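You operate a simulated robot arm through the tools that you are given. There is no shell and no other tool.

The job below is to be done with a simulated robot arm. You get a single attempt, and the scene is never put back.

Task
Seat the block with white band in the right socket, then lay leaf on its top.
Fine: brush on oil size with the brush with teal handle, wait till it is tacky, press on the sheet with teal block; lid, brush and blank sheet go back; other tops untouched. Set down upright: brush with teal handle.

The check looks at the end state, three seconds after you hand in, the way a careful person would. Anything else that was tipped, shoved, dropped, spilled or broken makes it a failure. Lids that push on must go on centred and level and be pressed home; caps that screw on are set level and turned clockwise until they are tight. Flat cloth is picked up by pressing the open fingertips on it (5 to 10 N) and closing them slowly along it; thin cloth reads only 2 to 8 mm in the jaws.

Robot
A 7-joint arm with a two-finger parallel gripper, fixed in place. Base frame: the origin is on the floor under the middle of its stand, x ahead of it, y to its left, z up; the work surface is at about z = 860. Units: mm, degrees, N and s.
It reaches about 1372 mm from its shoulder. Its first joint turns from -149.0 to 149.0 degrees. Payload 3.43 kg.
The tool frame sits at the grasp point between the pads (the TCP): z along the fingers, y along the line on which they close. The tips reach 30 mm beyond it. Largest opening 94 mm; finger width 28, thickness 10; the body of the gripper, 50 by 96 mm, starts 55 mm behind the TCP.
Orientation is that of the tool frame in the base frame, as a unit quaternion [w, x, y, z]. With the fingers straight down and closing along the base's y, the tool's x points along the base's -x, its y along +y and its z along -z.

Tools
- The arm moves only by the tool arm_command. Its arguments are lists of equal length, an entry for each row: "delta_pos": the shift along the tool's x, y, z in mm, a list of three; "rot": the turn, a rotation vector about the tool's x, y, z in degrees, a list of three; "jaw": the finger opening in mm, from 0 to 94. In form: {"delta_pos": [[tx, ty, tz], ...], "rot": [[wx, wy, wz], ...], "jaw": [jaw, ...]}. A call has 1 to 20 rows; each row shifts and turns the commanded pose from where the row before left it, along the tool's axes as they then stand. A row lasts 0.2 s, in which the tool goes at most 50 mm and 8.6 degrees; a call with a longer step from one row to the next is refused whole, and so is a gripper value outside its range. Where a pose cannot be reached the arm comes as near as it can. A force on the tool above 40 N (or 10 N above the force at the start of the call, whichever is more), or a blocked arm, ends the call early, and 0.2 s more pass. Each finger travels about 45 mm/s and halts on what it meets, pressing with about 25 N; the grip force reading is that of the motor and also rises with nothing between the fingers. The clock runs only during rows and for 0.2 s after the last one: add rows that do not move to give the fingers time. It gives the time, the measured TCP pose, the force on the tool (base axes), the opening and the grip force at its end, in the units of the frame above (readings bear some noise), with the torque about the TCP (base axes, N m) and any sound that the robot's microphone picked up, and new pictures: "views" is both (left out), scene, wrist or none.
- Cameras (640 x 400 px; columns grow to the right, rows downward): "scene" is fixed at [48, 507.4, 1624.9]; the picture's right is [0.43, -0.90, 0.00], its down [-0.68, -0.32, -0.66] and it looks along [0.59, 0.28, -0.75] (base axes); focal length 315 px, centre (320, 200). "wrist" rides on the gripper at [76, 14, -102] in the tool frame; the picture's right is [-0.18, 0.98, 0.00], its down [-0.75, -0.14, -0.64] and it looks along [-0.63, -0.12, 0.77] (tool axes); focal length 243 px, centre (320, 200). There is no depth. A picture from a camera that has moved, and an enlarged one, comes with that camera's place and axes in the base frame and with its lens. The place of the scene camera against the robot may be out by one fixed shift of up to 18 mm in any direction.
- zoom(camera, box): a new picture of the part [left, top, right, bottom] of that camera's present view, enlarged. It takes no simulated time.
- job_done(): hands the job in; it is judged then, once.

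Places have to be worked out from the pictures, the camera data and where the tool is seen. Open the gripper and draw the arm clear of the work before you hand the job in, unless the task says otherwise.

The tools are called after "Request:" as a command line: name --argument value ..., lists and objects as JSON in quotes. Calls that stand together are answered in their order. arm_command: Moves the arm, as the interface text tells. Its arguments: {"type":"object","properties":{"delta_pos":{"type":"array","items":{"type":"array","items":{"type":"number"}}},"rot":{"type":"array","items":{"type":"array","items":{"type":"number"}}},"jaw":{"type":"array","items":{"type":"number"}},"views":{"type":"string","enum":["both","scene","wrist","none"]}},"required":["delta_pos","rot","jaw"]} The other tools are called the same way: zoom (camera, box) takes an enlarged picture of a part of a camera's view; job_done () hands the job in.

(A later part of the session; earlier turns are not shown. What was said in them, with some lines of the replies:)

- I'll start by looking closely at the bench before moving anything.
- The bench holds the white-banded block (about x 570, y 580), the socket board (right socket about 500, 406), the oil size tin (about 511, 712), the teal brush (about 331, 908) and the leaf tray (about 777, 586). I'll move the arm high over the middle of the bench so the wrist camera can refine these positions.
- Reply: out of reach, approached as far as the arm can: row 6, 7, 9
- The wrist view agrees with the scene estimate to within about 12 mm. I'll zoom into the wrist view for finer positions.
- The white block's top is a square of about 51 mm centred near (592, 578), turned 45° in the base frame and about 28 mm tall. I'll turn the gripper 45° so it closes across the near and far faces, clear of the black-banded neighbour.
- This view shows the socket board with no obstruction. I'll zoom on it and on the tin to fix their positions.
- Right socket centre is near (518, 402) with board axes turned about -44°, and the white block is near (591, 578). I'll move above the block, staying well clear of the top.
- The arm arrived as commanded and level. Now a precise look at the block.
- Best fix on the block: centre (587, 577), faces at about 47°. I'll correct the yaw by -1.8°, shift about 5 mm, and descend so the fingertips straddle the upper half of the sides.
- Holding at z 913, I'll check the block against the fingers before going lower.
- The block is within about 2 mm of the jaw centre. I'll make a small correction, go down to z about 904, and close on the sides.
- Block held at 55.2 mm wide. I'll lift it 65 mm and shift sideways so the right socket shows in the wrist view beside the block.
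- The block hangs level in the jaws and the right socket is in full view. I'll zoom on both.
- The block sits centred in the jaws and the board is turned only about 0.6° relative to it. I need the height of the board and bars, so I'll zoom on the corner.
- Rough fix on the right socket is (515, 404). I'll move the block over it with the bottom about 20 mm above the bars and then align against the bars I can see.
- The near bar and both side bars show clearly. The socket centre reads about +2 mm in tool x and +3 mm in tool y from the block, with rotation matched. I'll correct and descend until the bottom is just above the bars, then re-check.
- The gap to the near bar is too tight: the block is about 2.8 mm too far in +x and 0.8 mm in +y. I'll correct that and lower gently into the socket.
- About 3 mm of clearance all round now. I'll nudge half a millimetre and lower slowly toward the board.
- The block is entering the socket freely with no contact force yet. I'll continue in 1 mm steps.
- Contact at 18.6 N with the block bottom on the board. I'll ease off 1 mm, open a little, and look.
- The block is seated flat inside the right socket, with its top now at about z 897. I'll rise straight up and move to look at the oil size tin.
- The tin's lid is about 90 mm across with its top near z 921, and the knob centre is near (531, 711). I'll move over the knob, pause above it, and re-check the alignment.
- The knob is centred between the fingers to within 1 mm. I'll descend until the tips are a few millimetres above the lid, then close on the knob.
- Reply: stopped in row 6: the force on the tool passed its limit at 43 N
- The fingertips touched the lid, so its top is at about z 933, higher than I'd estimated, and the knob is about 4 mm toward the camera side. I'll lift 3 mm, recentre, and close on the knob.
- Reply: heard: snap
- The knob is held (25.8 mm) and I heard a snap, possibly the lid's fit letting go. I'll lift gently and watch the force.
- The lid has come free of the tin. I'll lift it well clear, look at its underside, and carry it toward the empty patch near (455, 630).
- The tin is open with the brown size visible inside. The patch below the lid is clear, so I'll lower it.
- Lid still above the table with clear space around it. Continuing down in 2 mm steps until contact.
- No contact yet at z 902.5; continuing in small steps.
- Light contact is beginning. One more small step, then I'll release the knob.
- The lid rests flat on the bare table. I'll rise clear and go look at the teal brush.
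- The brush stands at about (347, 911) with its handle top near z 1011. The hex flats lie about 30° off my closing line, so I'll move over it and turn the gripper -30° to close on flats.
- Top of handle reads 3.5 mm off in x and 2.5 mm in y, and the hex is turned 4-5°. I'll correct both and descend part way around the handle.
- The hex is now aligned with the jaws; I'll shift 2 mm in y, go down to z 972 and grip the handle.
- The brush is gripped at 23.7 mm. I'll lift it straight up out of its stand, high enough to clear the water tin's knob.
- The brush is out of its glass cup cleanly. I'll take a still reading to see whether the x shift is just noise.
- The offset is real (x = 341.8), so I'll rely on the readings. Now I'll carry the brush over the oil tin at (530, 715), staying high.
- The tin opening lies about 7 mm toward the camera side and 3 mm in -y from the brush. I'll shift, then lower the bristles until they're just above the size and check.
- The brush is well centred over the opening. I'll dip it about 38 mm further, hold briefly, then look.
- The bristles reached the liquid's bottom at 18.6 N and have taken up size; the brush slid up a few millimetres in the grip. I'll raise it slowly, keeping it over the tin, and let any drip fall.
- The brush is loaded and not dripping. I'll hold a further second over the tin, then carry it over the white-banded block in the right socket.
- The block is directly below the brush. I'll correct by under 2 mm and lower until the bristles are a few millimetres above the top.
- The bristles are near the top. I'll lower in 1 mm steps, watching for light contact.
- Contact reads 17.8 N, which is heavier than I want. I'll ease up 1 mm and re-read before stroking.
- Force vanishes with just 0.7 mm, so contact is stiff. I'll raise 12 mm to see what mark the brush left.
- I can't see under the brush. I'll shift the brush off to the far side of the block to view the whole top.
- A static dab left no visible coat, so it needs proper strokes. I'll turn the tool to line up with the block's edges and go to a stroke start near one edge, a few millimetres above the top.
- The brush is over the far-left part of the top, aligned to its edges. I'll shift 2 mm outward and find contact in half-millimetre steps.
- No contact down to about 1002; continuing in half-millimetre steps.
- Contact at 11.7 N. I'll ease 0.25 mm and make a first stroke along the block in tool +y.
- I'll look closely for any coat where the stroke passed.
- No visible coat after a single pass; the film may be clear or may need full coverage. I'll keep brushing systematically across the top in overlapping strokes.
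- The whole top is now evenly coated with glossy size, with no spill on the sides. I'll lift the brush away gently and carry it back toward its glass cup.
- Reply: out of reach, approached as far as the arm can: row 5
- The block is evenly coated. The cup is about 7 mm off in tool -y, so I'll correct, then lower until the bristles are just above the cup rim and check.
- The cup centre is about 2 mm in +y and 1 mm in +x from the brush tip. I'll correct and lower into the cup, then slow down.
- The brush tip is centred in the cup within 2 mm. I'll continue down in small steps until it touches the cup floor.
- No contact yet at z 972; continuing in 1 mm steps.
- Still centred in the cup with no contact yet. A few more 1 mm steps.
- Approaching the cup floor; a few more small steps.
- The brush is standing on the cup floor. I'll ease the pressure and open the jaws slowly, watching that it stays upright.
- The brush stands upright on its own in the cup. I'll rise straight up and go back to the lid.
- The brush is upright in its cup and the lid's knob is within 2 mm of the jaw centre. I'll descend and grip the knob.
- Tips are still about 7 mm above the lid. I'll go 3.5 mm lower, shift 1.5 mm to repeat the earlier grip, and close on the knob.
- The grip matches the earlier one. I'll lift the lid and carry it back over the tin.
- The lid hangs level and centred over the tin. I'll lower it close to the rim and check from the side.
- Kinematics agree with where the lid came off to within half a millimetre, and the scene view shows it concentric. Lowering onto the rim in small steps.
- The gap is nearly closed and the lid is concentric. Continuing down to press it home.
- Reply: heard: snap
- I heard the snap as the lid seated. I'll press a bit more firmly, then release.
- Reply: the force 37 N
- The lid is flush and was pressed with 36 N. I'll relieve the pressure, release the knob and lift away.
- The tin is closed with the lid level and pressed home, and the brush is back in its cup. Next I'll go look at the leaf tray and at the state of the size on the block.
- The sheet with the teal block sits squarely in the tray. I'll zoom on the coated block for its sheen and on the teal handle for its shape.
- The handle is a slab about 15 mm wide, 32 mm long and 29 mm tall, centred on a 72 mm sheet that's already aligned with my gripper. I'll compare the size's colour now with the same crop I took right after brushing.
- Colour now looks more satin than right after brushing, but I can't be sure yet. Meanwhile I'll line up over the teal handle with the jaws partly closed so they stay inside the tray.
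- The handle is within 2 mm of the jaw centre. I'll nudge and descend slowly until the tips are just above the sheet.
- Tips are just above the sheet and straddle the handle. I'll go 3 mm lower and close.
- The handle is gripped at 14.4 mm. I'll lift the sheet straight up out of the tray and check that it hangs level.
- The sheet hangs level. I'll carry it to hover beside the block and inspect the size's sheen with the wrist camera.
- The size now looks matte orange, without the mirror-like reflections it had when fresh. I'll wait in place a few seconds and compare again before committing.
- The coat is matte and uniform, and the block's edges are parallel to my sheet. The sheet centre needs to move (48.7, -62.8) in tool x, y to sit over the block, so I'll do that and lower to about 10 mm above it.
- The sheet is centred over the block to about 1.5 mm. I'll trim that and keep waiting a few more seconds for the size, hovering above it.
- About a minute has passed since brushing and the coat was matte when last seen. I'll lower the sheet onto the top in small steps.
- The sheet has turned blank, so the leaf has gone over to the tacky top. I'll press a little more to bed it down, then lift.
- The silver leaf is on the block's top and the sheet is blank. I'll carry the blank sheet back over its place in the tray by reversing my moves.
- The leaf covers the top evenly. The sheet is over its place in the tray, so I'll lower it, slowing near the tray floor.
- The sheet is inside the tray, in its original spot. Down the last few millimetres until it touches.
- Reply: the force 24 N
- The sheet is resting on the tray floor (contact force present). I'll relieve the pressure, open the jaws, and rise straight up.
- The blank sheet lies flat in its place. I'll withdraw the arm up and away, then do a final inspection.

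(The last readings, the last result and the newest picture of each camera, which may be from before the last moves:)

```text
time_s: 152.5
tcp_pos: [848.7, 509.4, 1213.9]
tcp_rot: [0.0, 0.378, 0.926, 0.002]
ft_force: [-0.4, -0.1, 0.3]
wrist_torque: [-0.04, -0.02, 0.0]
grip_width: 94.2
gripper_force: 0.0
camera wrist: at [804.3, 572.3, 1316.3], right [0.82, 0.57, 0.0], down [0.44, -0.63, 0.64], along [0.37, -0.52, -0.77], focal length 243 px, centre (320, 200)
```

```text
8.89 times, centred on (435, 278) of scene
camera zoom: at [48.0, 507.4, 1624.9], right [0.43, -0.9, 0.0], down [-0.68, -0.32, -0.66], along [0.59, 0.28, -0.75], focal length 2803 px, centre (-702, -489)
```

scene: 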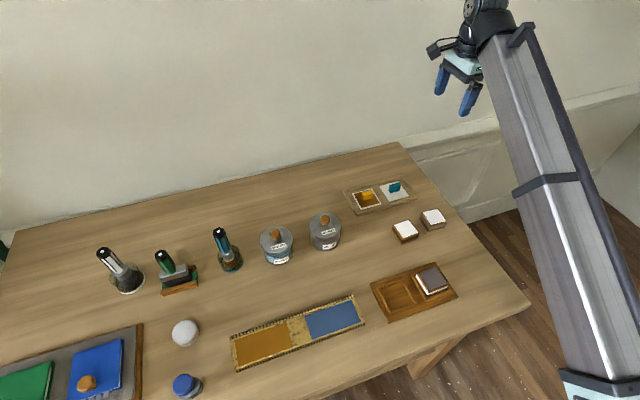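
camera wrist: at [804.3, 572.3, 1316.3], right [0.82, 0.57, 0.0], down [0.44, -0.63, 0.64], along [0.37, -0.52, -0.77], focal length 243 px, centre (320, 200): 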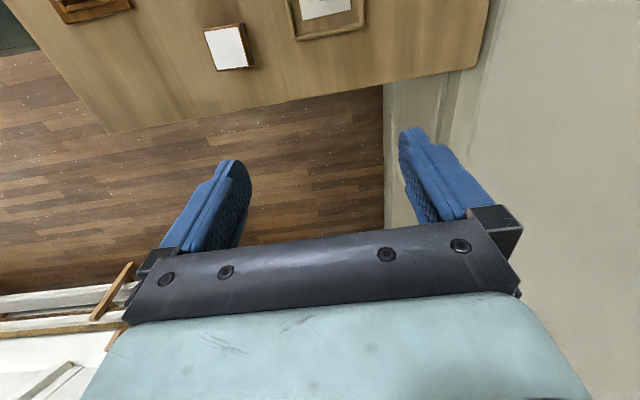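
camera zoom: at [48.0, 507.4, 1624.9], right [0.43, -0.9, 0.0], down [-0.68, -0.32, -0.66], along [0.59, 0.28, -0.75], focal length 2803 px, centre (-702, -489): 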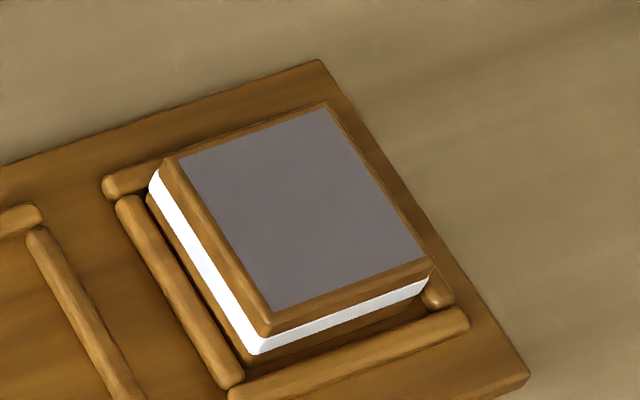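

Final inspection shows everything as required:
- **Block:** the white-banded block sits inside the right socket with leaf covering its top.
- **Other blocks:** their tops are still clean white.
- **Tin:** the oil size lid is on, level and pressed home.
- **Brush:** the teal-handled brush stands upright in its cup.
- **Sheet:** the blank one is back in the tray.

The gripper is open and clear, so I'm handing in.

Request:
job_done

```text
The job is handed in.
```

I've handed the job in. The white-banded block is in the right socket with leaf covering its whole top. I have not had the judge's result back.

- **Block:** it sits flat inside the socket frame, about 2 mm off centre.
- **Oil size:** I brushed it on with the teal-handled brush until the top was evenly coated. I then waited about a minute, until the sheen had gone matte, before pressing.
- **Leaf:** the sheet with the teal block turned blank on contact. I pressed it to about 13 N, and the leaf stayed on when I lifted.
- **Put back:** the oil size lid is level and snapped home. The brush stands upright in its glass cup, and the blank sheet lies in its original place in the tray.
- **Everything else:** the final pictures show the other two block tops still clean white. I saw nothing spilled or knocked over on the bench.

While reaching for the lid knob, the fingertips pressed the lid at about 43 N because I had misjudged its height. The tin did not move and I saw no damage.
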